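You operate a simulated robot arm through the tools that you are given. There is no shell and no other tool. Be economical: measure what you need, move in short steps, check, and stop when the job is done.

You are at the controls of a simulated robot arm. One attempt, no reset.

JOB
Switch the filler off and wipe both stains off the side table.
Fine: orange switch off first, blue dial back to CLEAR; use the small yellow sponge and put it back.

The check looks at the end state, three seconds after you hand in, the way a careful person would. Anything else that was tipped, shoved, dropped, spilled or broken makes it a failure.

ROBOT AND FRAMES
A 7-joint arm with a two-finger parallel gripper, fixed in place. Base frame: the origin is at the foot of the arm, x ahead of it, y to its left, z up. Lengths are in m, angles in degrees, forces in N, time in s.
With the tool pointing down near the work surface it reaches from about 0.1 to 0.42 m from the base axis. Its first joint turns from -66.0 to 66.0 degrees. Payload 2.6 kg.
The TCP is the grasp point between the finger pads, 0.03 m short of the fingertips. In the tool frame z runs along the fingers and y along their closing line. The gripper opens to 0.094 m. The fingers are 0.028 m wide and 0.01 m thick; the gripper's body (0.05 by 0.096 m) begins 0.055 m behind the TCP.
Orientation is that of the tool frame in the base frame, as a unit quaternion [w, x, y, z]. With the fingers straight down and closing along the base's y, the tool's x points along the base's -x, its y along +y and its z along -z.

CONTROLS
- The arm moves only by the tool drive_tool. Its argument "commands" is a list of rows, each a list of 7 numbers: the shift along the tool's x, y, z in m, then the turn, a rotation vector about the tool's x, y, z in degrees, then the closure in counts, from 0 (fully open) to 255 (shut). In form: [[dx, dy, dz, wx, wy, wz, gripper], ...]. A call has 1 to 10 rows; each row is the pose to reach, as a shift and turn from the pose commanded when the call began, along the tool's axes at that moment. Rows are played at 5 a second. More than 0.05 m and 8.6 degrees between two rows, or a gripper value outside its range, and nothing of the call is played. A pose out of reach is approached as far as the arm can. The call stops where the force on the tool passes 80 N (or 10 N more than at its start, if that is more) or the arm is blocked; 0.2 s more then pass. The fingers move at their own pace (about 0.072 m/s each) and stop on an object; they squeeze with about 28 N. The grip force told is the motor's: it shows also when the fingers shut on nothing. Time passes only in rows, and 0.2 s behind the last, so rows that repeat a pose let the fingers close. The reply holds the time, the measured pose of the TCP, the force on the tool along the base axes, the opening and the grip force, in the units named above and with some noise, and new pictures: "pictures" is both (left out), scene, wrist or none.
- Cameras (640 x 400 px; columns grow to the right, rows downward): "scene" is fixed at [0.0356, 0.4328, 0.5617]; the picture's right is [-0.77, -0.64, 0.00], its down [-0.38, 0.45, -0.81] and it looks along [0.52, -0.62, -0.59] (base axes); focal length 344 px, centre (320, 200). "wrist" rides on the gripper at [0.076, 0.014, -0.103] in the tool frame; the picture's right is [-0.18, 0.98, 0.00], its down [-0.75, -0.14, -0.64] and it looks along [-0.63, -0.12, 0.77] (tool axes); focal length 243 px, centre (320, 200).
- probe_pixels(camera, pixels): for up to 12 pixels [column, row] of the newest picture of that camera ("zoom" is the newest enlarged one), the place [x, y, z] in the base frame of the surface seen there, good to about 0.002 m. No time passes.
- close_up(camera, box): a new picture of the part [left, top, right, bottom] of that camera's present view, enlarged. No time passes.
- finish_job(): hands the job in; it is judged then, once.

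Keep the steps short. Do not move on a guess: measure, check each grasp and each placing, and mend mistakes. In all there are 80 turns and 200 pictures (those below and enlarged ones count). Leave the gripper open and the arm clear of the work at the hand-in unless told otherwise, and finish with a single line.

The tools are called after "Emit:" by a JSON object that holds its "api" and its "payload". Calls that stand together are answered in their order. drive_tool: Moves the arm, as the interface text tells. Its arguments: {"type":"object","properties":{"commands":{"type":"array"},"pictures":{"type":"string","enum":["both","scene","wrist","none"]}},"required":["commands"]} The other tools are called the same way: probe_pixels (camera, pixels) gives the place of the surface under pixels of a picture; close_up (camera, box) takes an enlarged picture of a part of a camera's view; finish_job () hands the job in.

At the start:

```text
t: 0.0
position: [0.4339, -0.1192, 0.2718]
ee_rot: [0.001, 0.0, 1.0, 0.0]
force: [0.1, -0.5, 0.3]
finger_gap: 0.0937
finger_force: 0.1
```

scene: 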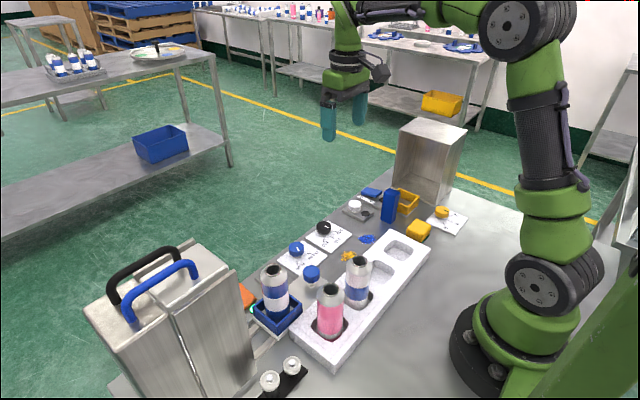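
wrist: 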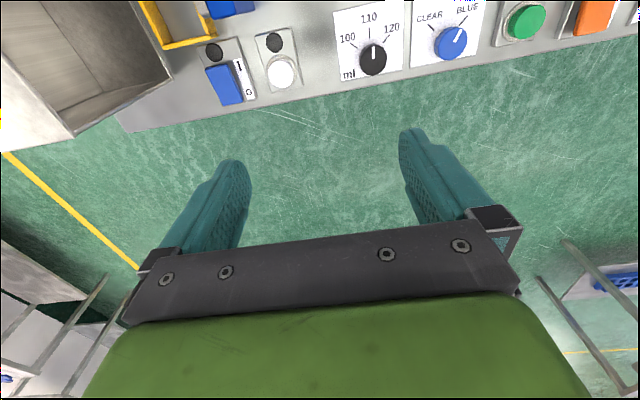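

I see a panel of switches and dials in the middle of the scene picture, plus sponges and stains. I'll enlarge the work area before moving.

Emit:
{"api": "close_up", "payload": {"camera": "scene", "box": [320, 170, 480, 270]}}

Emit:
{"api": "close_up", "payload": {"camera": "scene", "box": [220, 210, 400, 322]}}

Emit:
{"api": "close_up", "payload": {"camera": "wrist", "box": [140, 0, 640, 140]}}

```text
4.00 times, centred on (400, 220) of scene
```

zoom: 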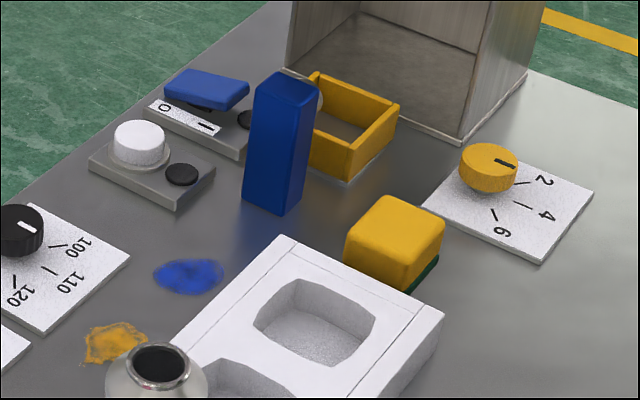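

```text
3.56 times, centred on (310, 266) of scene
```

zoom: 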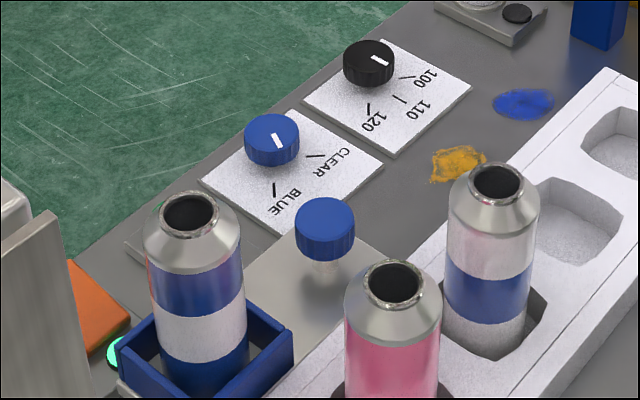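

```text
1.28 times, centred on (390, 70) of wrist
```

zoom: 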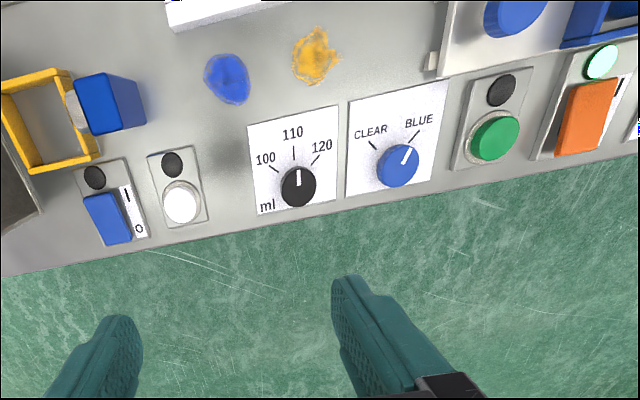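

The yellow sponge with the green underside is at scene (418,230), the orange rocker at wrist (595,15), and the blue dial points at BLUE. I'll measure their positions.

Emit:
{"api": "probe_pixels", "payload": {"camera": "wrist", "pixels": [[595, 5], [585, 30], [605, 30], [450, 42], [462, 32], [440, 52], [430, 20], [320, 60], [385, 42], [317, 55], [525, 20], [372, 60]]}}

Emit:
{"api": "probe_pixels", "payload": {"camera": "scene", "pixels": [[418, 222], [418, 238], [407, 231], [429, 233], [424, 241], [367, 239], [360, 238], [375, 237], [348, 256], [341, 258], [356, 254], [248, 294]]}}

Emit:
{"api": "close_up", "payload": {"camera": "wrist", "box": [480, 0, 640, 60]}}

Emit:
{"api": "close_up", "payload": {"camera": "scene", "box": [220, 260, 320, 322]}}

```text
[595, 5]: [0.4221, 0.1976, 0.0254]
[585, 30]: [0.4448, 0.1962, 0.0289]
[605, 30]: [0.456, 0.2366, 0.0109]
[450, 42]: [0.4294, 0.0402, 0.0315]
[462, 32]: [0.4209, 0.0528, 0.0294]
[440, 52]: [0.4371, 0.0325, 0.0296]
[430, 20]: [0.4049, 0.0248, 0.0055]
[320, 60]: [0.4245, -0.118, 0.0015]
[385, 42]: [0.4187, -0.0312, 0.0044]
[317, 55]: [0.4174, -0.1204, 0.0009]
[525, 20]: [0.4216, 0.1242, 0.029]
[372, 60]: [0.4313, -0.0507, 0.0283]
```

```text
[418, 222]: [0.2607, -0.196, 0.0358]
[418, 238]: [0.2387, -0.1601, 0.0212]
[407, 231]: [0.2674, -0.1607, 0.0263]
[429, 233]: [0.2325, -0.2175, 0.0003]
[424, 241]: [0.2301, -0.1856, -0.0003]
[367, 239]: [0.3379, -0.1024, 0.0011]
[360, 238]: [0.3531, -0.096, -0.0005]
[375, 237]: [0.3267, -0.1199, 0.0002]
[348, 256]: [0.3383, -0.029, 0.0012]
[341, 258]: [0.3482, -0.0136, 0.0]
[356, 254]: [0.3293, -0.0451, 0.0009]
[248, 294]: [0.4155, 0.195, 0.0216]
```

```text
4.00 times, centred on (560, 30) of wrist
```

zoom: 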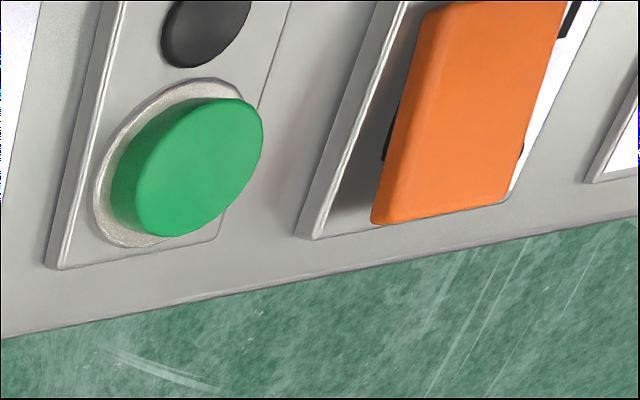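

```text
6.40 times, centred on (270, 291) of scene
```

zoom: 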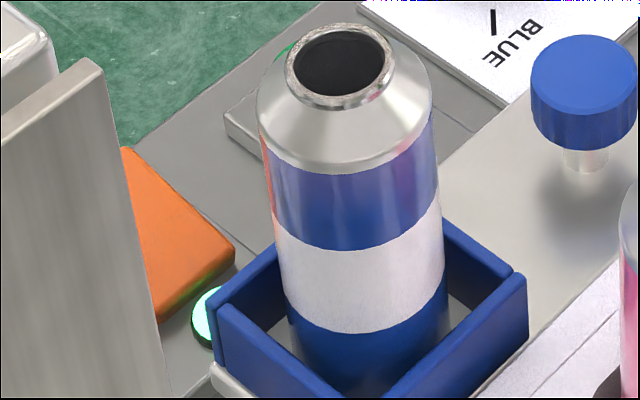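

Next I'll measure the obstacles near the orange switch: the bottle, the tray and the metal box. I'll also check the sponge, the blue dial and the blue block.

Emit:
{"api": "probe_pixels", "payload": {"camera": "scene", "pixels": [[273, 268], [263, 300], [250, 308], [252, 312], [240, 300], [235, 290], [190, 245], [160, 255], [150, 270], [125, 300], [300, 275], [358, 262]]}}

Emit:
{"api": "probe_pixels", "payload": {"camera": "scene", "pixels": [[390, 192], [383, 218], [393, 222], [412, 190], [400, 222], [331, 288], [405, 235], [420, 244], [430, 228], [410, 240], [442, 211], [300, 250]]}}

```text
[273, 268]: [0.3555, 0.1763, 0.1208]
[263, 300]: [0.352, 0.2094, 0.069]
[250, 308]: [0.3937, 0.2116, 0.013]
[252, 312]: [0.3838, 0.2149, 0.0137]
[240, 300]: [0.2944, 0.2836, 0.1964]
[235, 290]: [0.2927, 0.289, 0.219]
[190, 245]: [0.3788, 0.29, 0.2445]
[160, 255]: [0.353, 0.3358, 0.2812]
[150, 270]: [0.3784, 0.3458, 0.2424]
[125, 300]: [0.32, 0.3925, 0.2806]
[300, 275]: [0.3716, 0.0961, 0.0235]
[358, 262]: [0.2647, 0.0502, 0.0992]
```

```text
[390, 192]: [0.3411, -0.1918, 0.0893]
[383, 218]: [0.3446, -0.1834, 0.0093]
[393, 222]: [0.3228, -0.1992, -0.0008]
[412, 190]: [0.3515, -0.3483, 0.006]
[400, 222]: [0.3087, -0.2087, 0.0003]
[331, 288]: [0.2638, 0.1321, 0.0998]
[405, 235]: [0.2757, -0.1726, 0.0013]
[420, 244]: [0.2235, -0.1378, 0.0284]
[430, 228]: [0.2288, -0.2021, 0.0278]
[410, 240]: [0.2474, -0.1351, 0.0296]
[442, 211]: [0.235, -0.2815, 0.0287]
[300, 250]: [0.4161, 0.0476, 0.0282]
```

The bottle top is at z≈0.125 and the metal box wall at y≈0.29. I'll shut the fingers and move at the present height to above the orange switch's far end, about (0.45, 0.195).

Emit:
{"api": "drive_tool", "payload": {"commands": [[0, 0.04, 0, 0, 0, 0, 255], [0, 0.08, 0, 0, 0, 0, 255], [0, 0.12, 0, 0, 0, 0, 255], [0, 0.16, 0, 0, 0, 0, 255], [0, 0.2, 0, 0, 0, 0, 255], [0, 0.24, 0, 0, 0, 0, 255], [0, 0.28, 0, 0, 0, 0, 255], [-0.01, 0.314, 0, 0, 0, 0, 255], [-0.016, 0.314, 0.02, 0, 0, 0, 255], [-0.016, 0.314, 0.02, 0, 0, 0, 255]]}}

```text
t: 2.2
position: [0.4511, 0.1945, 0.2519]
ee_rot: [0.001, 0.001, 1.0, 0.0]
force: [0.2, -0.5, 0.7]
finger_gap: 0.0001
finger_force: 28.1
```

scene: 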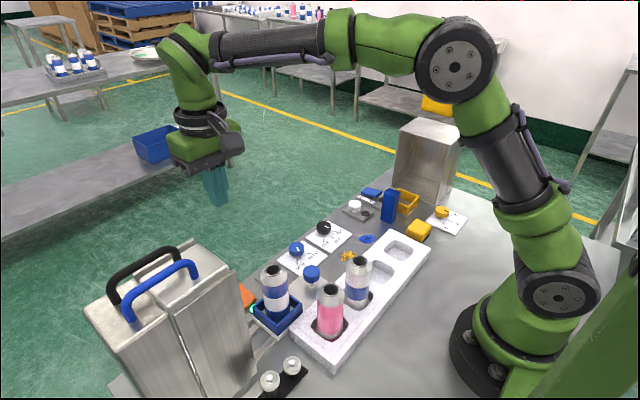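
wrist: 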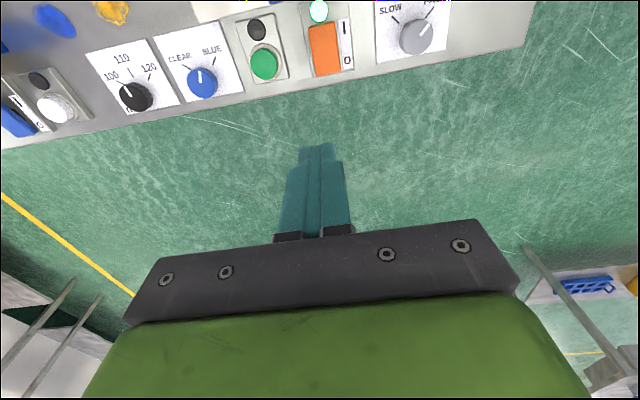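

The label confirms I at the base side and O at the far side. I'll zoom in and measure the rocker's ends.

Emit:
{"api": "close_up", "payload": {"camera": "wrist", "box": [80, 0, 360, 110]}}

Emit:
{"api": "probe_pixels", "payload": {"camera": "wrist", "pixels": [[324, 28], [325, 40], [327, 55], [328, 65], [328, 71], [313, 65], [341, 65], [319, 10], [200, 80], [211, 50], [180, 58], [347, 60]]}}

```text
2.29 times, centred on (220, 55) of wrist
```

zoom: 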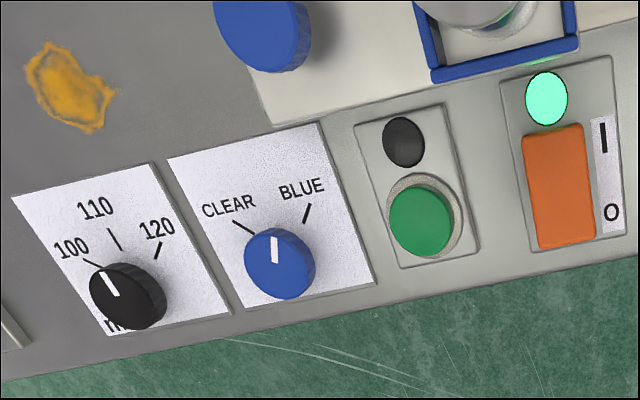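

```text
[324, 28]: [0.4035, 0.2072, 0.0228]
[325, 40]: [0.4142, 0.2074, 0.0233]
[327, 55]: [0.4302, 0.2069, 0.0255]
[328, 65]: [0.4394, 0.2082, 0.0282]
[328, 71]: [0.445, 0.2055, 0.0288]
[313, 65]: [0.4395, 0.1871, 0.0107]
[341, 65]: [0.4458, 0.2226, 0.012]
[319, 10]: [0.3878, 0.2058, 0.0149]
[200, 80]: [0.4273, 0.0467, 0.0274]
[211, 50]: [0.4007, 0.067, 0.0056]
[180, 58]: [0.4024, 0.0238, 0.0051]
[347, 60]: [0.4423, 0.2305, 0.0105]
```

The rocker top runs x 0.40–0.447, y≈0.206, with its far end high (z 0.029). I'll line up and descend to tip z≈0.045, above the O end.

Emit:
{"api": "drive_tool", "payload": {"commands": [[0.004, 0.0115, 0.03, 0, 0, 0, 255], [0.007, 0.0115, 0.065, 0, 0, 0, 255], [0.007, 0.0115, 0.1, 0, 0, 0, 255], [0.007, 0.0115, 0.135, 0, 0, 0, 255], [0.007, 0.0115, 0.16, 0, 0, 0, 255], [0.007, 0.0115, 0.177, 0, 0, 0, 255], [0.007, 0.0115, 0.177, 0, 0, 0, 255]]}}

```text
t: 3.8
position: [0.4413, 0.2064, 0.0763]
ee_rot: [0.001, 0.0, 1.0, 0.0]
force: [-0.1, 0.0, 0.1]
finger_gap: 0.0
finger_force: 27.9
```

scene: 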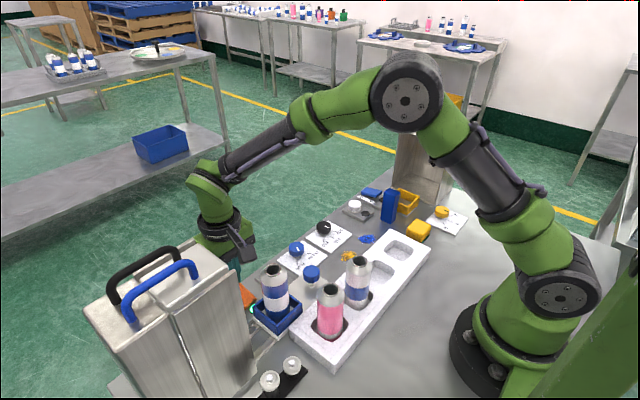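
wrist: 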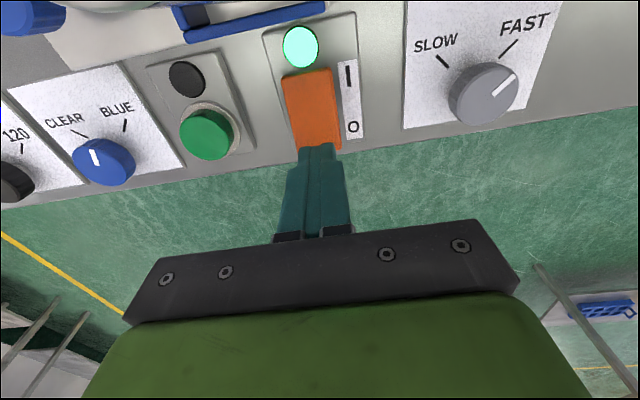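

The fingertips sit over the O end and the lamp at (300,47) is lit. I'll press down in small steps and then lift back.

Emit:
{"api": "drive_tool", "payload": {"commands": [[0, 0, 0.01, 0, 0, 0, 255], [0, 0, 0.015, 0, 0, 0, 255], [0, 0, 0.018, 0, 0, 0, 255], [0, 0, 0.021, 0, 0, 0, 255], [0, 0, 0.023, 0, 0, 0, 255], [0, 0, 0.025, 0, 0, 0, 255]], "pictures": "wrist"}}

```text
t: 5.2
position: [0.4443, 0.2067, 0.0532]
ee_rot: [0.003, 0.002, 1.0, 0.001]
force: [-4.9, -3.9, 31.4]
finger_gap: 0.0
finger_force: 28.1
```

wrist: 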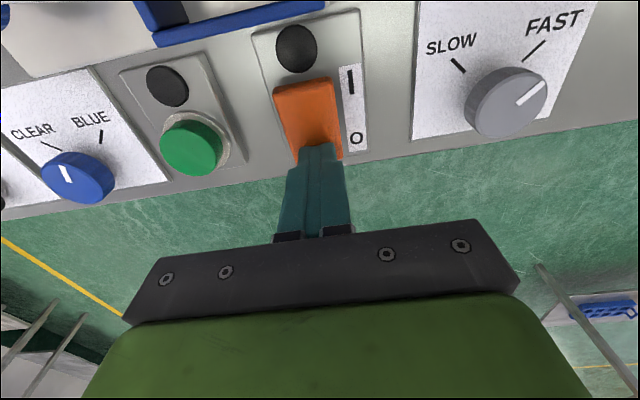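

The lamp has gone dark, so the switch is over at O. I'll lift to a safe height.

Emit:
{"api": "drive_tool", "payload": {"commands": [[0, 0, -0.01, 0, 0, 0, 255], [0, 0, -0.04, 0, 0, 0, 255], [0, 0, -0.08, 0, 0, 0, 255], [0, 0, -0.12, 0, 0, 0, 255], [0, -0.04, -0.12, 0, 0, 0, 255], [0, -0.08, -0.12, 0, 0, 0, 200], [0.007, -0.12, -0.12, 0, 0, 0, 150], [0.014, -0.16, -0.12, 0, 0, 0, 120], [0.014, -0.16, -0.12, 0, 0, 0, 120]]}}

```text
t: 7.2
position: [0.4309, 0.0441, 0.1691]
ee_rot: [0.001, 0.001, 1.0, 0.0]
force: [0.2, 0.1, -0.7]
finger_gap: 0.0499
finger_force: 0.0
```

scene: 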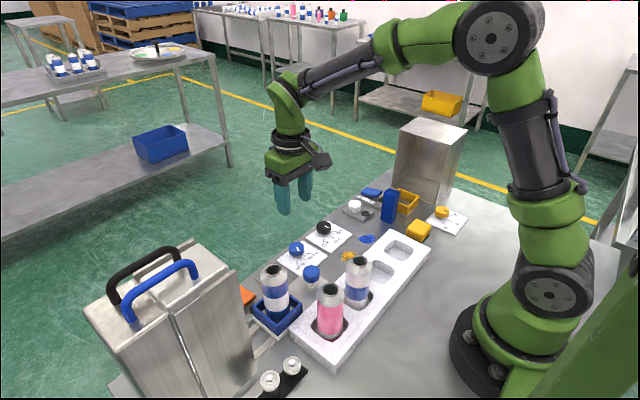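
wrist: 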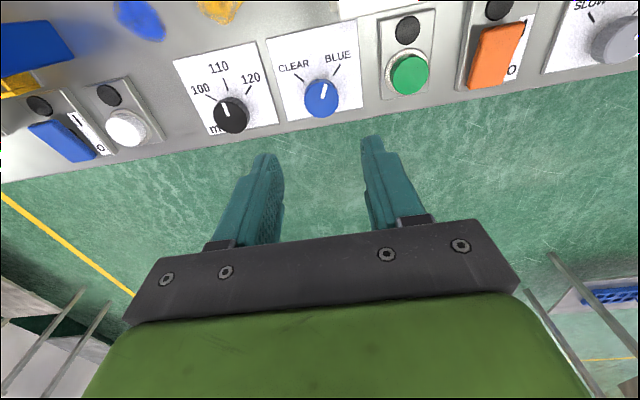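

The rocker lamp at (500,10) stays dark. Now I'll zoom in on the blue dial and measure the knob rim, pointer and tick marks.

Emit:
{"api": "close_up", "payload": {"camera": "wrist", "box": [262, 30, 374, 130]}}

Emit:
{"api": "close_up", "payload": {"camera": "scene", "box": [270, 230, 350, 280]}}

```text
4.00 times, centred on (318, 80) of wrist
```

zoom: 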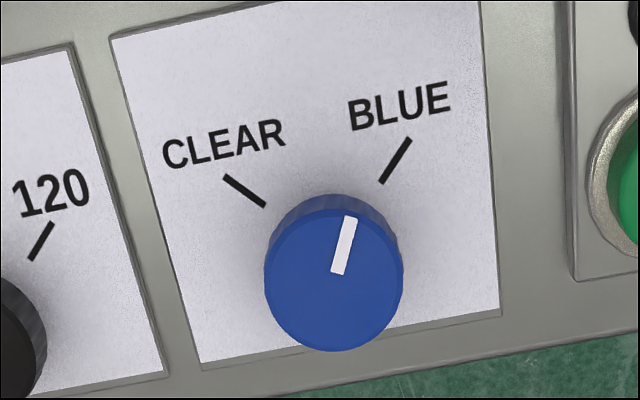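

```text
8.00 times, centred on (310, 255) of scene
```

zoom: 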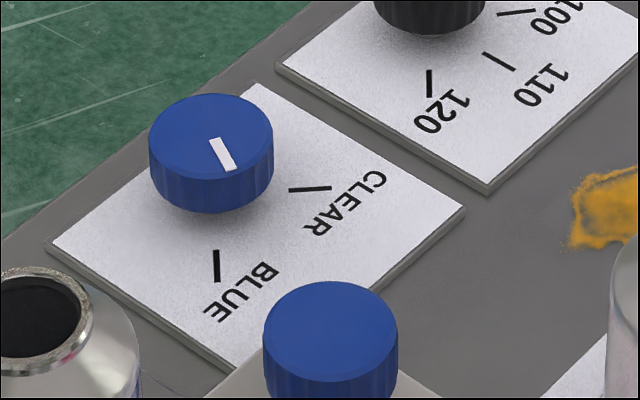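

Emit:
{"api": "probe_pixels", "payload": {"camera": "wrist", "pixels": [[322.3, 97], [325.2, 85.5], [321.5, 100], [294.5, 74.2], [303.8, 81.3], [340.3, 65.2], [333.7, 75.2], [306, 100], [337, 99], [321, 115]]}}

Emit:
{"api": "probe_pixels", "payload": {"camera": "zoom", "pixels": [[216, 142], [232, 168], [210, 138], [160, 140], [262, 145], [210, 100], [210, 175], [296, 189], [328, 187], [217, 254], [217, 280]]}}

```text
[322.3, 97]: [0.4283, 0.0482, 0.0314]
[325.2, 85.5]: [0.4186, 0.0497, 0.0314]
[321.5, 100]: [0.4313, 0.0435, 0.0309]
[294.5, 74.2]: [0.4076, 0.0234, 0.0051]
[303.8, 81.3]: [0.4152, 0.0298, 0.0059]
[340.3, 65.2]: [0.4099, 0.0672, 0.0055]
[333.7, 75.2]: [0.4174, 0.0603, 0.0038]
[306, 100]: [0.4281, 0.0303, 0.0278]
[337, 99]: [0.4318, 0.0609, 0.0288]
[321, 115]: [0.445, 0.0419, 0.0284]
```

```text
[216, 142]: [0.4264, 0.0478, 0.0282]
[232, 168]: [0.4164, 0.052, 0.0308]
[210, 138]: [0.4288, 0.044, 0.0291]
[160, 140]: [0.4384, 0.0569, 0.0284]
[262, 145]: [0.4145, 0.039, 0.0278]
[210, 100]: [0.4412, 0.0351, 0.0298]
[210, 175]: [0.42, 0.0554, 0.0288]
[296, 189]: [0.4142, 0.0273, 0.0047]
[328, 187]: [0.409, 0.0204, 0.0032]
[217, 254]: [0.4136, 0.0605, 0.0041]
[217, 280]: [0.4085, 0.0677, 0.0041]
```

The dial centre is about (0.431, 0.0446), knob top z 0.030 and diameter about 0.032. The pointer leans about 20° to the BLUE side and the CLEAR tick is 45° the other way, so it needs about a 65° turn counterclockwise seen from above. I'll pre-turn the open gripper by +32° and lower it around the knob.

Emit:
{"api": "drive_tool", "payload": {"commands": [[0, 0, 0, 0, 0, 8, 120], [0, 0, 0.02, 0, 0, 16, 120], [0, 0, 0.04, 0, 0, 24, 120], [0, 0, 0.07, 0, 0, 32, 120], [0, 0, 0.095, 0, 0, 32, 120], [0, 0, 0.11, 0, 0, 32, 120], [0, 0, 0.11, 0, 0, 32, 120]]}}

```text
t: 8.8
position: [0.4281, 0.0448, 0.0588]
ee_rot: [0.001, 0.275, 0.961, -0.001]
force: [0.4, 0.3, -0.1]
finger_gap: 0.0496
finger_force: 0.1
```

scene: 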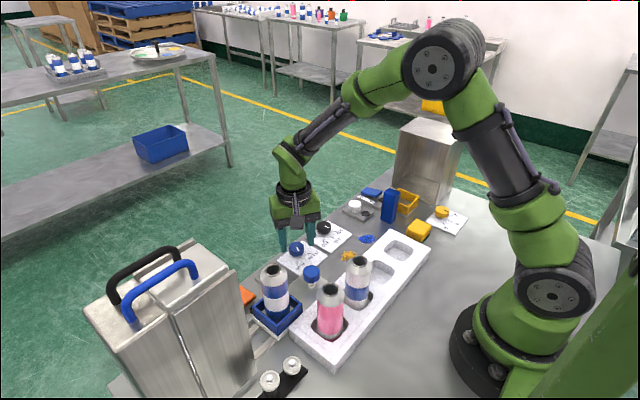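
wrist: 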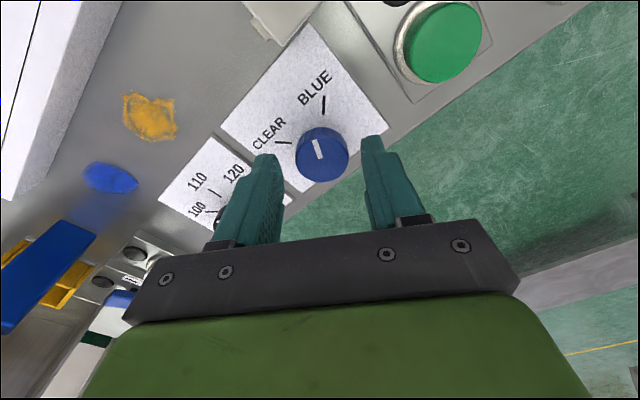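

The knob at (322,155) sits between the fingers. I'll shift 3 mm outward, lower 17 mm, then close on the knob.

Emit:
{"api": "drive_tool", "payload": {"commands": [[-0.0025, 0.0016, 0.008, 0, 0, 0, 120], [-0.0025, 0.0016, 0.017, 0, 0, 0, 120], [-0.0025, 0.0016, 0.017, 0, 0, 0, 160], [-0.0025, 0.0016, 0.017, 0, 0, 0, 255], [-0.0025, 0.0016, 0.017, 0, 0, 0, 255], [-0.0025, 0.0016, 0.017, 0, 0, 0, 255]]}}

```text
t: 10.2
position: [0.4308, 0.0451, 0.0406]
ee_rot: [0.0, 0.277, 0.961, -0.001]
force: [-7.1, -10.2, 0.7]
finger_gap: 0.0335
finger_force: 45.3
```

scene: 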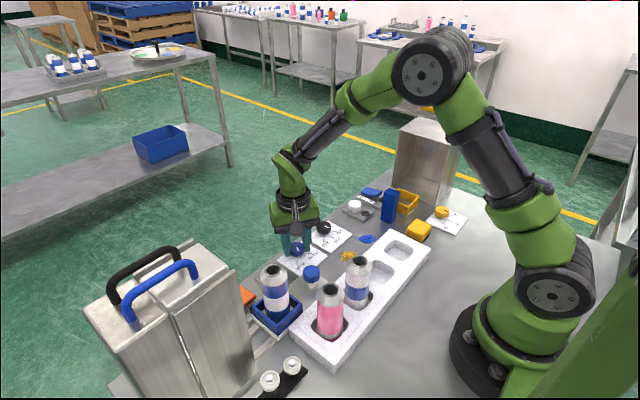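
wrist: 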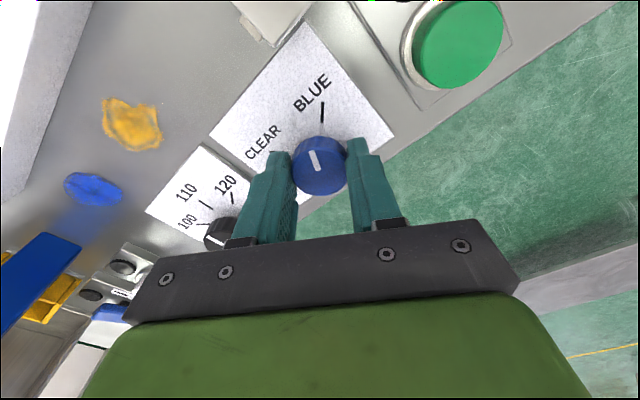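

The grip holds at a 33.5 mm gap. There is a 12 N side force, so I'll ease 1.5 mm toward the knob's centre while turning 64° counterclockwise.

Emit:
{"api": "drive_tool", "payload": {"commands": [[0, -0.0015, 0, 0, 0, 0, 255], [0, -0.0015, 0, 0, 0, -8, 255], [0, -0.0015, 0, 0, 0, -16, 255], [0, -0.0015, 0, 0, 0, -24, 255], [0, -0.0015, 0, 0, 0, -32, 255], [0, -0.0015, 0, 0, 0, -40, 255], [0, -0.0015, 0, 0, 0, -48, 255], [0, -0.0015, 0, 0, 0, -56, 255], [0, -0.0015, 0, 0, 0, -64, 255], [0, -0.0015, 0, 0, 0, -64, 255]]}}

```text
t: 12.4
position: [0.4304, 0.0431, 0.0416]
ee_rot: [0.0, -0.277, 0.961, 0.0]
force: [-11.9, -2.5, -8.0]
finger_gap: 0.0334
finger_force: 44.7
```

scene: 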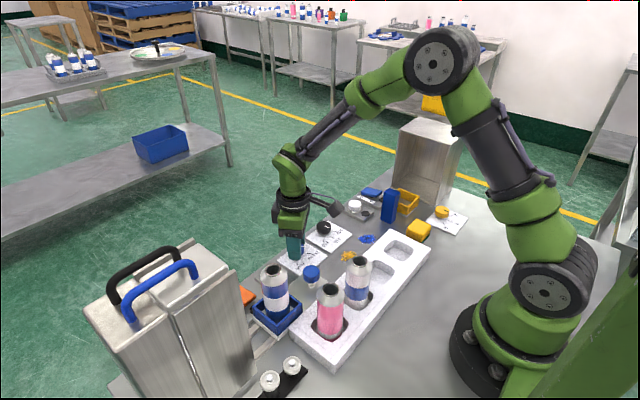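
wrist: 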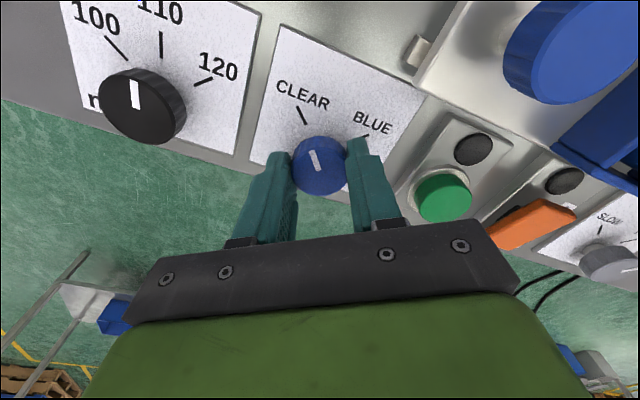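

The dial turned with the gripper and now points about at CLEAR. I'll open and lift straight up to check it.

Emit:
{"api": "drive_tool", "payload": {"commands": [[0, 0, 0, 0, 0, 0, 120], [0, 0, 0, 0, 0, 0, 120], [0, 0, -0.02, 0, 0, 0, 120], [0, 0, -0.06, 0, 0, 0, 120], [0, 0, -0.1, 0, 0, 8, 120], [0, 0, -0.13, 0, 0, 16, 120], [0, 0, -0.13, 0, 0, 24, 120], [0, 0, -0.13, 0, 0, 32, 120], [0, 0, -0.13, 0, 0, 32, 120]]}}

Emit:
{"api": "close_up", "payload": {"camera": "wrist", "box": [262, 30, 374, 130]}}

```text
t: 14.4
position: [0.4323, 0.044, 0.1726]
ee_rot: [0.001, 0.001, 1.0, 0.0]
force: [0.3, -0.5, -0.4]
finger_gap: 0.0499
finger_force: 0.1
```

scene: 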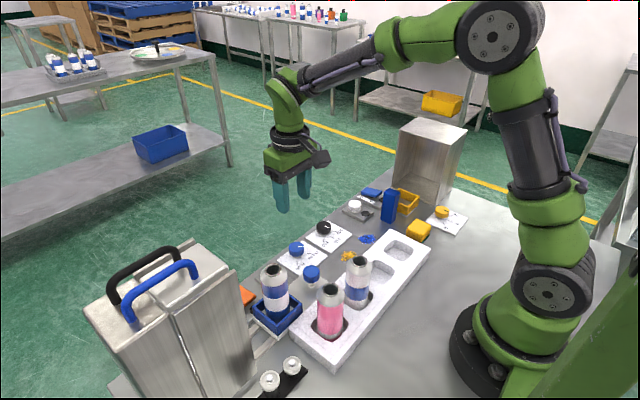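
wrist: 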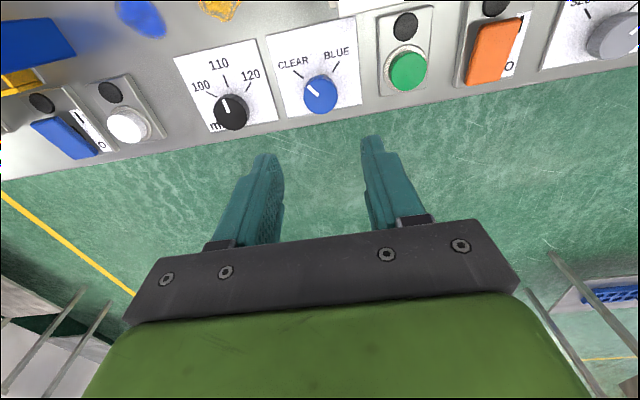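

```text
4.00 times, centred on (318, 80) of wrist
```

zoom: 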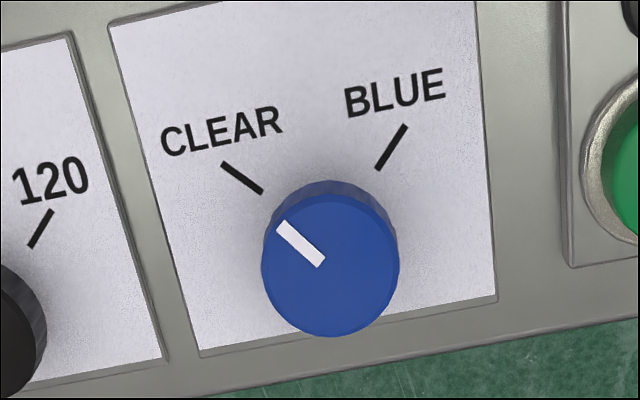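

The pointer lies close to the CLEAR direction. I'll measure its angle against the tick.

Emit:
{"api": "probe_pixels", "payload": {"camera": "zoom", "pixels": [[283, 227], [318, 261], [300, 244], [225, 165], [259, 190], [404, 128], [379, 166], [266, 265], [394, 265], [330, 205], [330, 333]]}}

Emit:
{"api": "close_up", "payload": {"camera": "scene", "box": [270, 230, 350, 280]}}

```text
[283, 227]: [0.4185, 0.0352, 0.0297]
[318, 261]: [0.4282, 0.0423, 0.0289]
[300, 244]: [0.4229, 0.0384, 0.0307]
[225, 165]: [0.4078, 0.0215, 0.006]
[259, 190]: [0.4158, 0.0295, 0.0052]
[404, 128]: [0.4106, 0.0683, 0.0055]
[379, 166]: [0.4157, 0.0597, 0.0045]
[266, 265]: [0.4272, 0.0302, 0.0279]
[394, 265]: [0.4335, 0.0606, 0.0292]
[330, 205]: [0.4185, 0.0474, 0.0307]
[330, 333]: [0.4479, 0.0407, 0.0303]
```

```text
8.00 times, centred on (310, 255) of scene
```

zoom: 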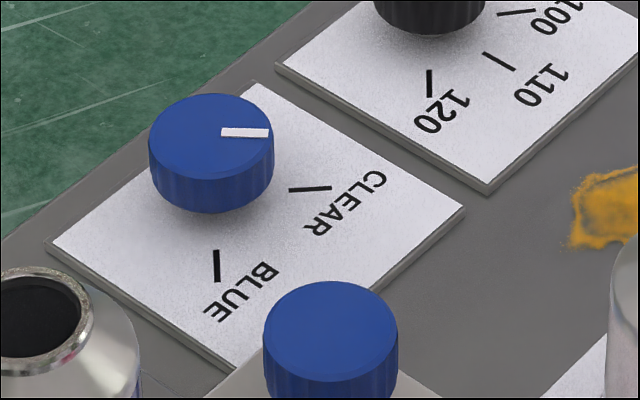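

The pointer is at about 37°, while the tick is at about 45°. I'll regrip and turn a further 9°.

Emit:
{"api": "drive_tool", "payload": {"commands": [[0.001, 0, 0.04, 0, 0, 0, 120], [0.001, 0, 0.08, 0, 0, 0, 120], [0.001, 0, 0.115, 0, 0, 0, 120], [0.001, 0, 0.13, 0, 0, 0, 120], [0.001, 0, 0.13, 0, 0, 0, 255], [0.001, 0, 0.13, 0, 0, 0, 255], [0.001, 0, 0.13, 0, 0, 0, 255], [0.001, 0, 0.13, 0, 0, -4.5, 255], [0.001, 0, 0.13, 0, 0, -9, 255], [0.001, 0, 0.13, 0, 0, -9, 255]], "pictures": "wrist"}}

Emit:
{"api": "drive_tool", "payload": {"commands": [[0, 0, 0, 0, 0, 0, 120], [0, 0, 0, 0, 0, 0, 120], [0, 0, -0.02, 0, 0, 0, 120], [0, 0, -0.06, 0, 0, 0, 120], [0, 0, -0.1, 0, 0, 4.5, 120], [0, 0, -0.13, 0, 0, 9, 120], [0, 0, -0.13, 0, 0, 9, 120]]}}

Emit:
{"api": "close_up", "payload": {"camera": "scene", "box": [270, 230, 350, 280]}}

Emit:
{"api": "close_up", "payload": {"camera": "wrist", "box": [262, 30, 374, 130]}}

```text
t: 16.6
position: [0.4311, 0.0449, 0.0435]
ee_rot: [-0.001, -0.079, 0.997, 0.0]
force: [2.4, -4.3, -8.4]
finger_gap: 0.0337
finger_force: 45.5
```

wrist: 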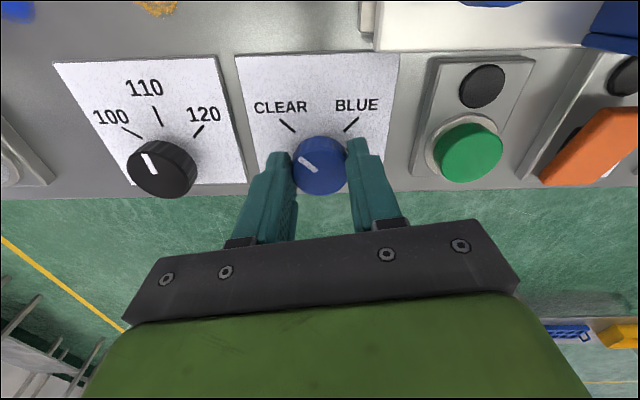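

```text
t: 18.2
position: [0.4313, 0.0448, 0.1725]
ee_rot: [0.001, 0.002, 1.0, 0.0]
force: [0.4, -0.9, 0.2]
finger_gap: 0.0495
finger_force: 0.0
```

scene: 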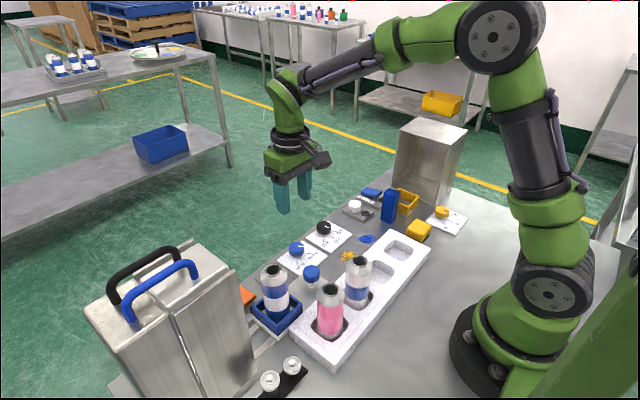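
wrist: 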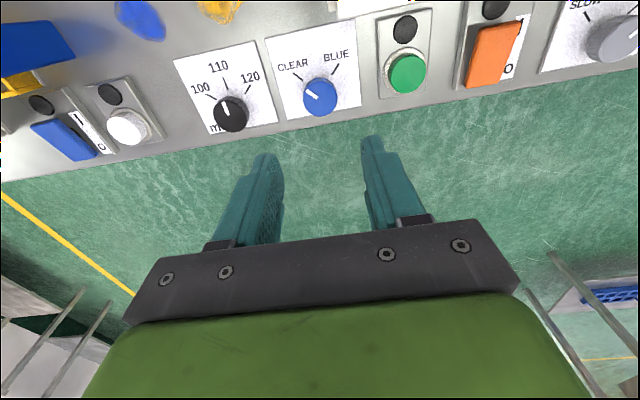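

```text
8.00 times, centred on (310, 255) of scene
```

zoom: 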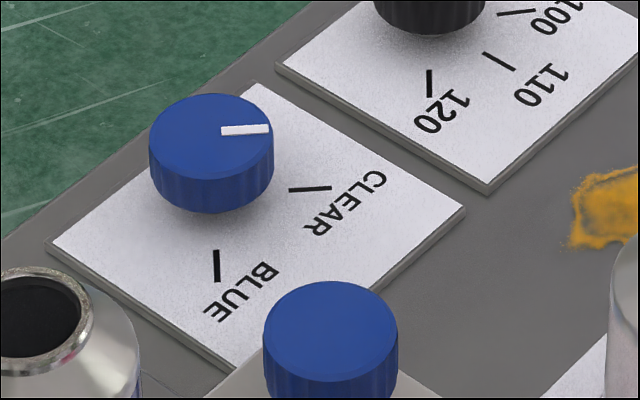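

```text
4.00 times, centred on (318, 80) of wrist
```

zoom: 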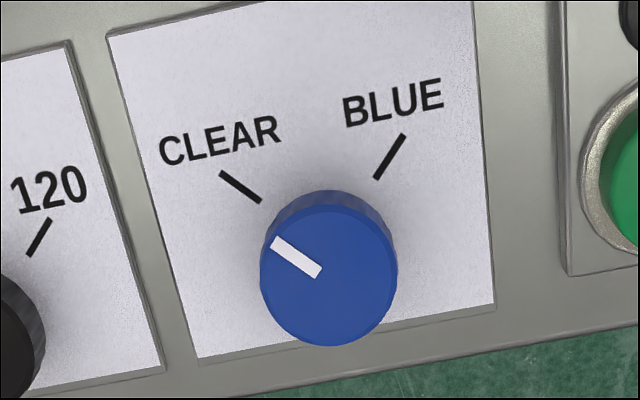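

The pointer now lies parallel to the CLEAR tick, so the dial is done. Next I'll open the gripper fully and move at height to above the sponge near (0.25, -0.165).

Emit:
{"api": "drive_tool", "payload": {"commands": [[0, 0, -0.03, 0, 0, 0, 60], [0.025, -0.03, -0.03, 0, 0, 0, 30], [0.05, -0.06, -0.03, 0, 0, 0, 0], [0.075, -0.09, -0.03, 0, 0, 0, 0], [0.1, -0.12, -0.03, 0, 0, 0, 0], [0.125, -0.15, -0.03, 0, 0, 0, 0], [0.15, -0.18, -0.03, 0, 0, 0, 0], [0.18, -0.21, -0.03, 0, 0, 0, 0], [0.18, -0.21, -0.03, 0, 0, 0, 0]]}}

```text
t: 20.2
position: [0.2496, -0.1638, 0.2045]
ee_rot: [0.002, 0.0, 1.0, 0.0]
force: [0.0, 0.5, -0.2]
finger_gap: 0.0939
finger_force: 0.1
```

scene: 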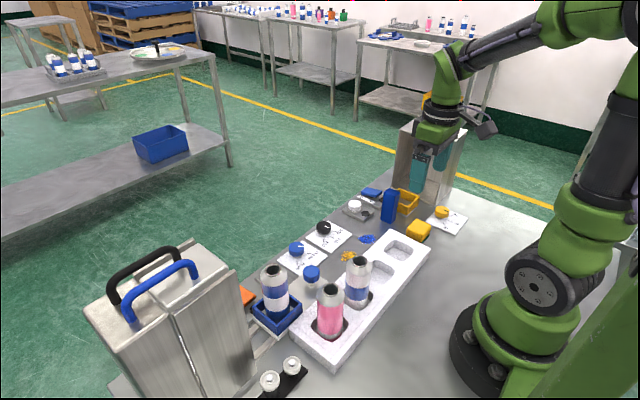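
wrist: 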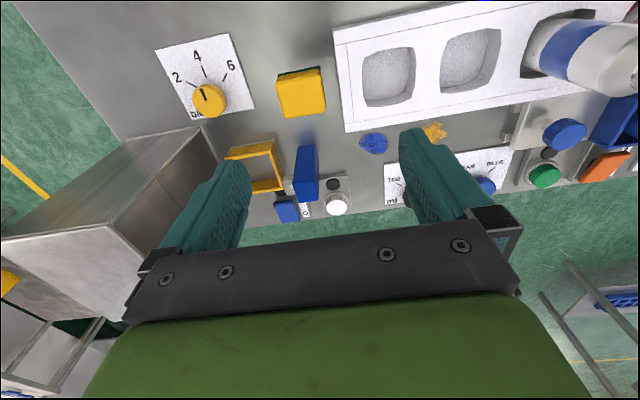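

I see the sponge at wrist (300,92), left of the white rack. I'll zoom in and measure its outline.

Emit:
{"api": "close_up", "payload": {"camera": "wrist", "box": [200, 40, 392, 160]}}

Emit:
{"api": "probe_pixels", "payload": {"camera": "wrist", "pixels": [[280, 76], [318, 70], [323, 105], [286, 113], [301, 92], [276, 70], [320, 66], [326, 114], [336, 60], [344, 130], [335, 110], [335, 35]]}}

```text
3.33 times, centred on (296, 100) of wrist
```

zoom: 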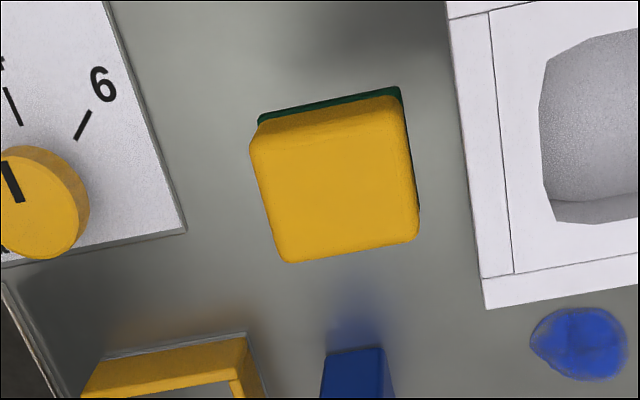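

```text
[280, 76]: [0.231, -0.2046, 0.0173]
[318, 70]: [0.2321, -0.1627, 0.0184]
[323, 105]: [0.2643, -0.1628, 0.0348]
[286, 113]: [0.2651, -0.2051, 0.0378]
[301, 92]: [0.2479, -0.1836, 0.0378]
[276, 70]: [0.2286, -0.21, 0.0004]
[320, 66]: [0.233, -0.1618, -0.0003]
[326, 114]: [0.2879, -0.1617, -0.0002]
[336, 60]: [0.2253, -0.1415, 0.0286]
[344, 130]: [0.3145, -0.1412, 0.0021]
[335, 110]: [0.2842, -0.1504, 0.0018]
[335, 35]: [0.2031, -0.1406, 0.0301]
```

The sponge measures x 0.231–0.267, y −0.206 to −0.161, with top z 0.037 and the rack edge at y −0.141. I'll grip along y with a pre-opening of about 56 mm so the finger clears the rack. First I'll descend to tip z≈0.05 and check.

Emit:
{"api": "drive_tool", "payload": {"commands": [[0.001, -0.0205, 0, 0, 0, 0, 103], [0.001, -0.0205, 0.04, 0, 0, 0, 103], [0.001, -0.0205, 0.08, 0, 0, 0, 103], [0.001, -0.0205, 0.11, 0, 0, 0, 103], [0.001, -0.0205, 0.122, 0, 0, 0, 103], [0.001, -0.0205, 0.122, 0, 0, 0, 103]]}}

Emit:
{"api": "close_up", "payload": {"camera": "scene", "box": [370, 180, 470, 250]}}

```text
t: 21.6
position: [0.2471, -0.185, 0.0819]
ee_rot: [0.0, 0.0, 1.0, 0.001]
force: [0.2, 1.1, 0.0]
finger_gap: 0.0559
finger_force: 0.1
```

scene: 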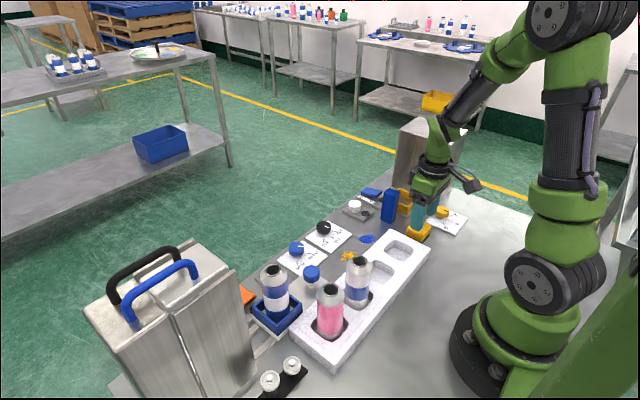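
wrist: 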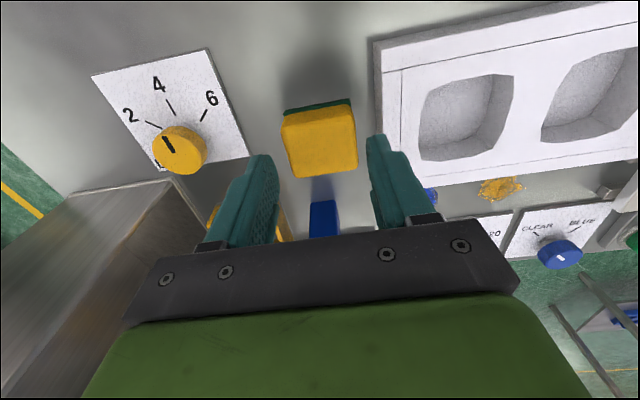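

```text
5.71 times, centred on (420, 215) of scene
```

zoom: 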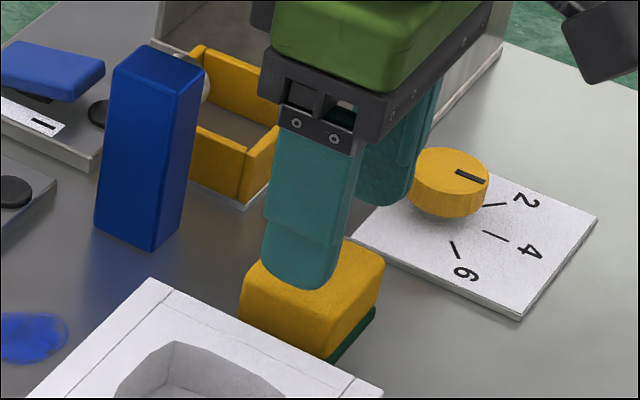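

The fingers straddle the sponge. I'll lower 42 mm to tip z≈0.010 and close.

Emit:
{"api": "drive_tool", "payload": {"commands": [[-0.002, 0, 0.015, 0, 0, 0, 103], [-0.002, 0, 0.03, 0, 0, 0, 103], [-0.002, 0, 0.042, 0, 0, 0, 103], [-0.002, 0, 0.042, 0, 0, 0, 103], [-0.002, 0, 0.042, 0, 0, 0, 255], [-0.002, 0, 0.042, 0, 0, 0, 255], [-0.002, 0, 0.042, 0, 0, 0, 255]]}}

```text
t: 23.2
position: [0.2512, -0.1859, 0.04]
ee_rot: [0.001, 0.0, 1.0, -0.001]
force: [-1.2, 1.5, 21.1]
finger_gap: 0.0483
finger_force: 28.1
```

scene: 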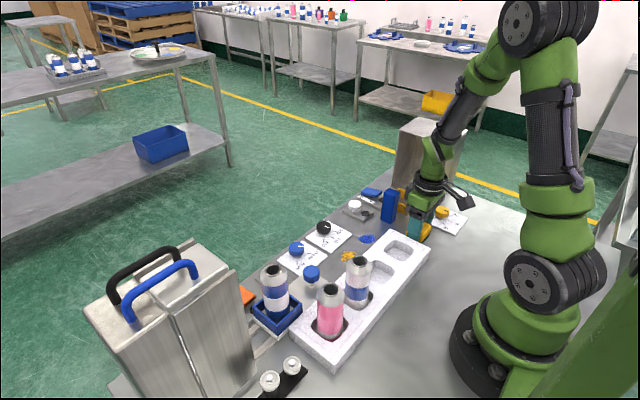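
wrist: 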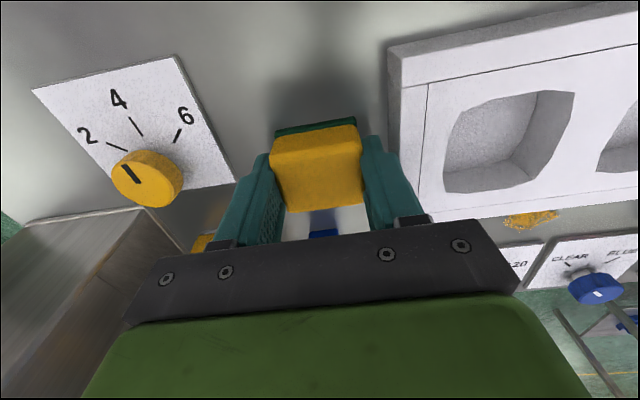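

The sponge is held at a 48 mm gap. I'll lift straight up 0.1 m and check the grasp.

Emit:
{"api": "drive_tool", "payload": {"commands": [[0, 0, -0.02, 0, 0, 0, 255], [0, 0, -0.05, 0, 0, 0, 255], [0, 0, -0.085, 0, 0, 0, 255], [0, 0, -0.12, 0, 0, 0, 255], [0, 0, -0.12, 0, 0, 0, 255]]}}

Emit:
{"api": "close_up", "payload": {"camera": "scene", "box": [370, 130, 490, 230]}}

```text
t: 24.4
position: [0.249, -0.1854, 0.1572]
ee_rot: [0.0, 0.0, 1.0, 0.0]
force: [-0.8, 0.6, -0.2]
finger_gap: 0.0482
finger_force: 28.1
```

scene: 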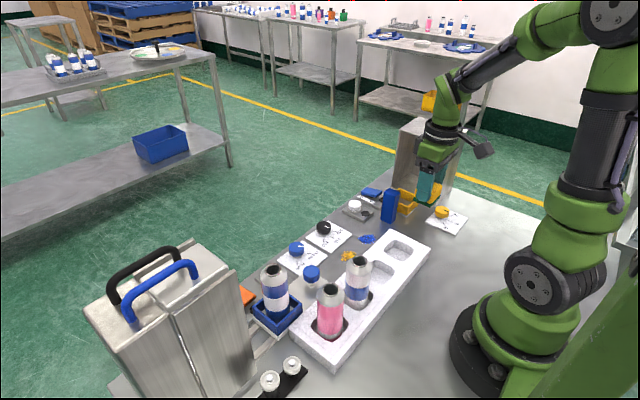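
wrist: 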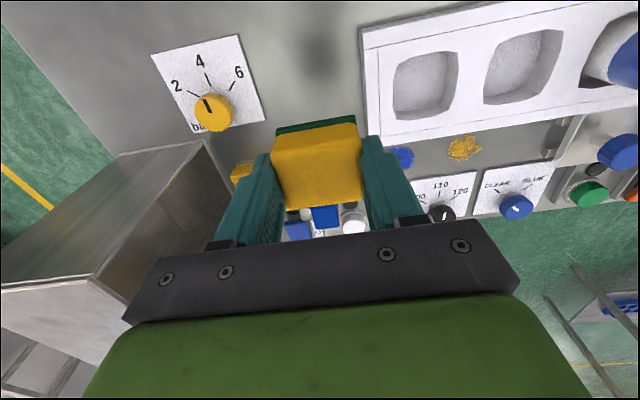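

```text
4.00 times, centred on (430, 180) of scene
```

zoom: 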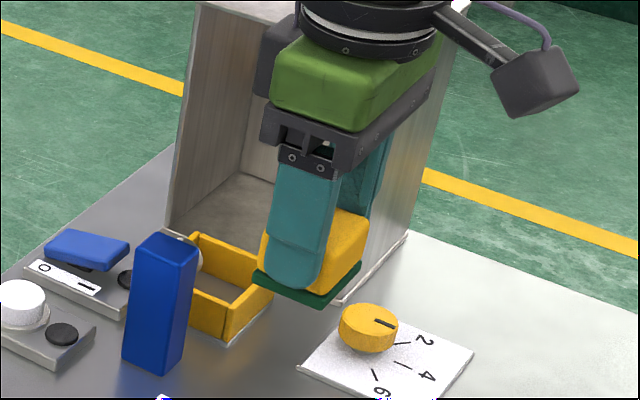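

The sponge is firmly held, green side down, about 10 mm below the tips. I'll measure the stain outlines and the nearby obstacles.

Emit:
{"api": "close_up", "payload": {"camera": "scene", "box": [325, 215, 405, 265]}}

```text
8.00 times, centred on (365, 240) of scene
```

zoom: 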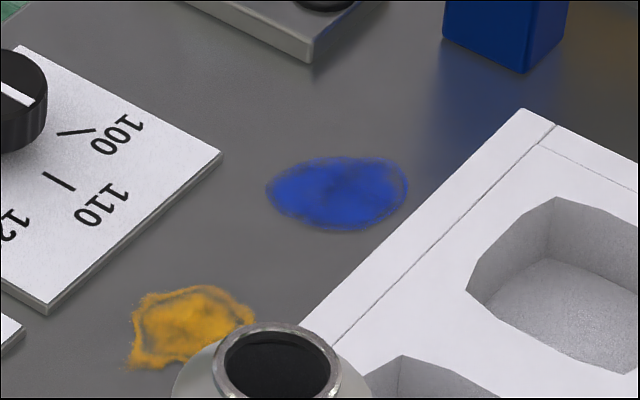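

Emit:
{"api": "probe_pixels", "payload": {"camera": "zoom", "pixels": [[267, 190], [408, 185], [345, 156], [340, 230], [128, 366], [255, 318], [190, 288], [180, 362], [522, 112], [310, 60], [220, 155], [523, 72]]}}

Emit:
{"api": "probe_pixels", "payload": {"camera": "scene", "pixels": [[358, 257], [331, 285], [359, 258]]}}

Emit:
{"api": "probe_pixels", "payload": {"camera": "wrist", "pixels": [[464, 138], [464, 160], [448, 150], [480, 148], [470, 133], [540, 124], [560, 130]]}}

```text
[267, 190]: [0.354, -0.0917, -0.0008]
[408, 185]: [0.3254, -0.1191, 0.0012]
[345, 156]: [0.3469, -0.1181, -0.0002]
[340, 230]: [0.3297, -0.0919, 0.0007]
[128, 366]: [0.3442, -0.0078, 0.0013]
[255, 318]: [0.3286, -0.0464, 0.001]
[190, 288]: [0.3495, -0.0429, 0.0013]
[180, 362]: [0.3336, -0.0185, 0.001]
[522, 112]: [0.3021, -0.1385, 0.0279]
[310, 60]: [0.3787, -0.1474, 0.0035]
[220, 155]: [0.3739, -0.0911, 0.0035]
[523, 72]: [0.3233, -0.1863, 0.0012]
```

```text
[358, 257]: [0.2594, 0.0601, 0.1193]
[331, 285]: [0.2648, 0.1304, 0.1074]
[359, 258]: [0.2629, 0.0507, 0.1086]
```

```text
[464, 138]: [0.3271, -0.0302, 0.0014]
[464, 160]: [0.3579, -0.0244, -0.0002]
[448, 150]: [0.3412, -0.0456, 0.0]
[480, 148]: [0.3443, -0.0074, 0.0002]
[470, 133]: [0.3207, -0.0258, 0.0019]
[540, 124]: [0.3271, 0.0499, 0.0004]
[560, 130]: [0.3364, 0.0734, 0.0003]
```

Blue stain centre is (0.340, −0.105), and the orange stain spans x 0.323–0.359 and y −0.047 to −0.007. The rack edge is at x≈0.302 and the dial plate at x≈0.374. I'll carry the sponge to above the blue stain.

Emit:
{"api": "drive_tool", "payload": {"commands": [[-0.03, 0.027, 0, 0, 0, 0, 255], [-0.06, 0.054, 0, 0, 0, 0, 255], [-0.09, 0.08, 0, 0, 0, 0, 255], [-0.09, 0.08, 0.04, 0, 0, 0, 255], [-0.09, 0.08, 0.08, 0, 0, 0, 255], [-0.09, 0.08, 0.1, 0, 0, 0, 255], [-0.09, 0.08, 0.1, 0, 0, 0, 255]]}}

Emit:
{"api": "close_up", "payload": {"camera": "scene", "box": [310, 180, 422, 250]}}

```text
t: 26.0
position: [0.3397, -0.1055, 0.06]
ee_rot: [0.001, 0.0, 1.0, 0.0]
force: [-0.5, -1.0, -0.3]
finger_gap: 0.0483
finger_force: 28.3
```

scene: 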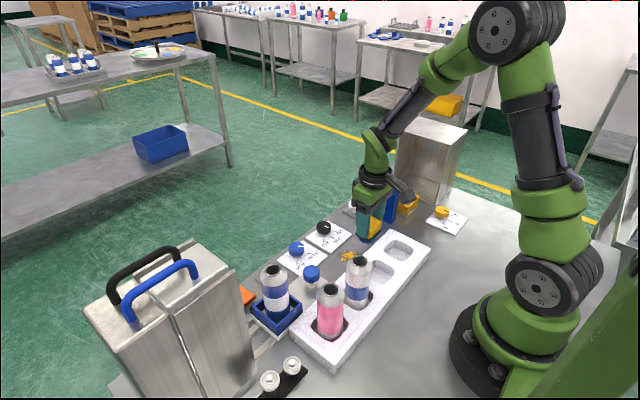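
wrist: 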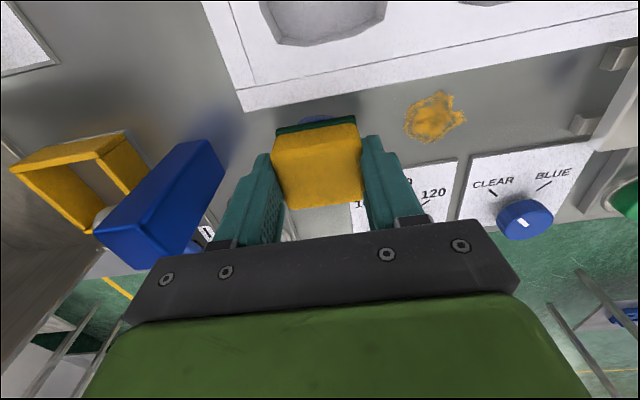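

```text
5.71 times, centred on (366, 215) of scene
```

zoom: 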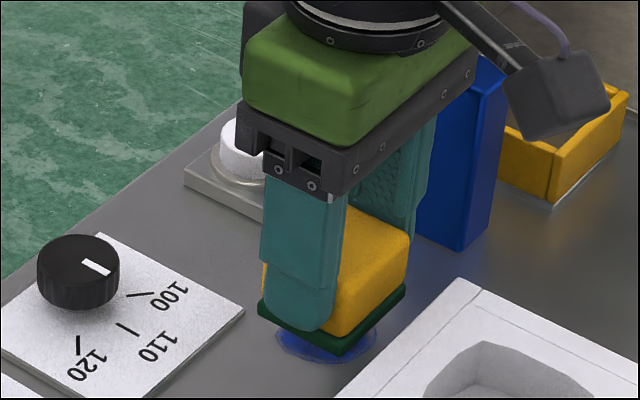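

There's clearance all round. I'll lower until the sponge presses lightly, then make small wiping strokes over the blue stain.

Emit:
{"api": "drive_tool", "payload": {"commands": [[0, 0, 0.012, 0, 0, 0, 255], [0, 0, 0.018, 0, 0, 0, 255], [0, 0, 0.021, 0, 0, 0, 255], [0, 0, 0.023, 0, 0, 0, 255]], "pictures": "none"}}

```text
t: 27.0
position: [0.3425, -0.1068, 0.0398]
ee_rot: [0.004, 0.002, 1.0, -0.001]
force: [-20.4, 1.5, 70.6]
finger_gap: 0.0489
finger_force: 27.8
```

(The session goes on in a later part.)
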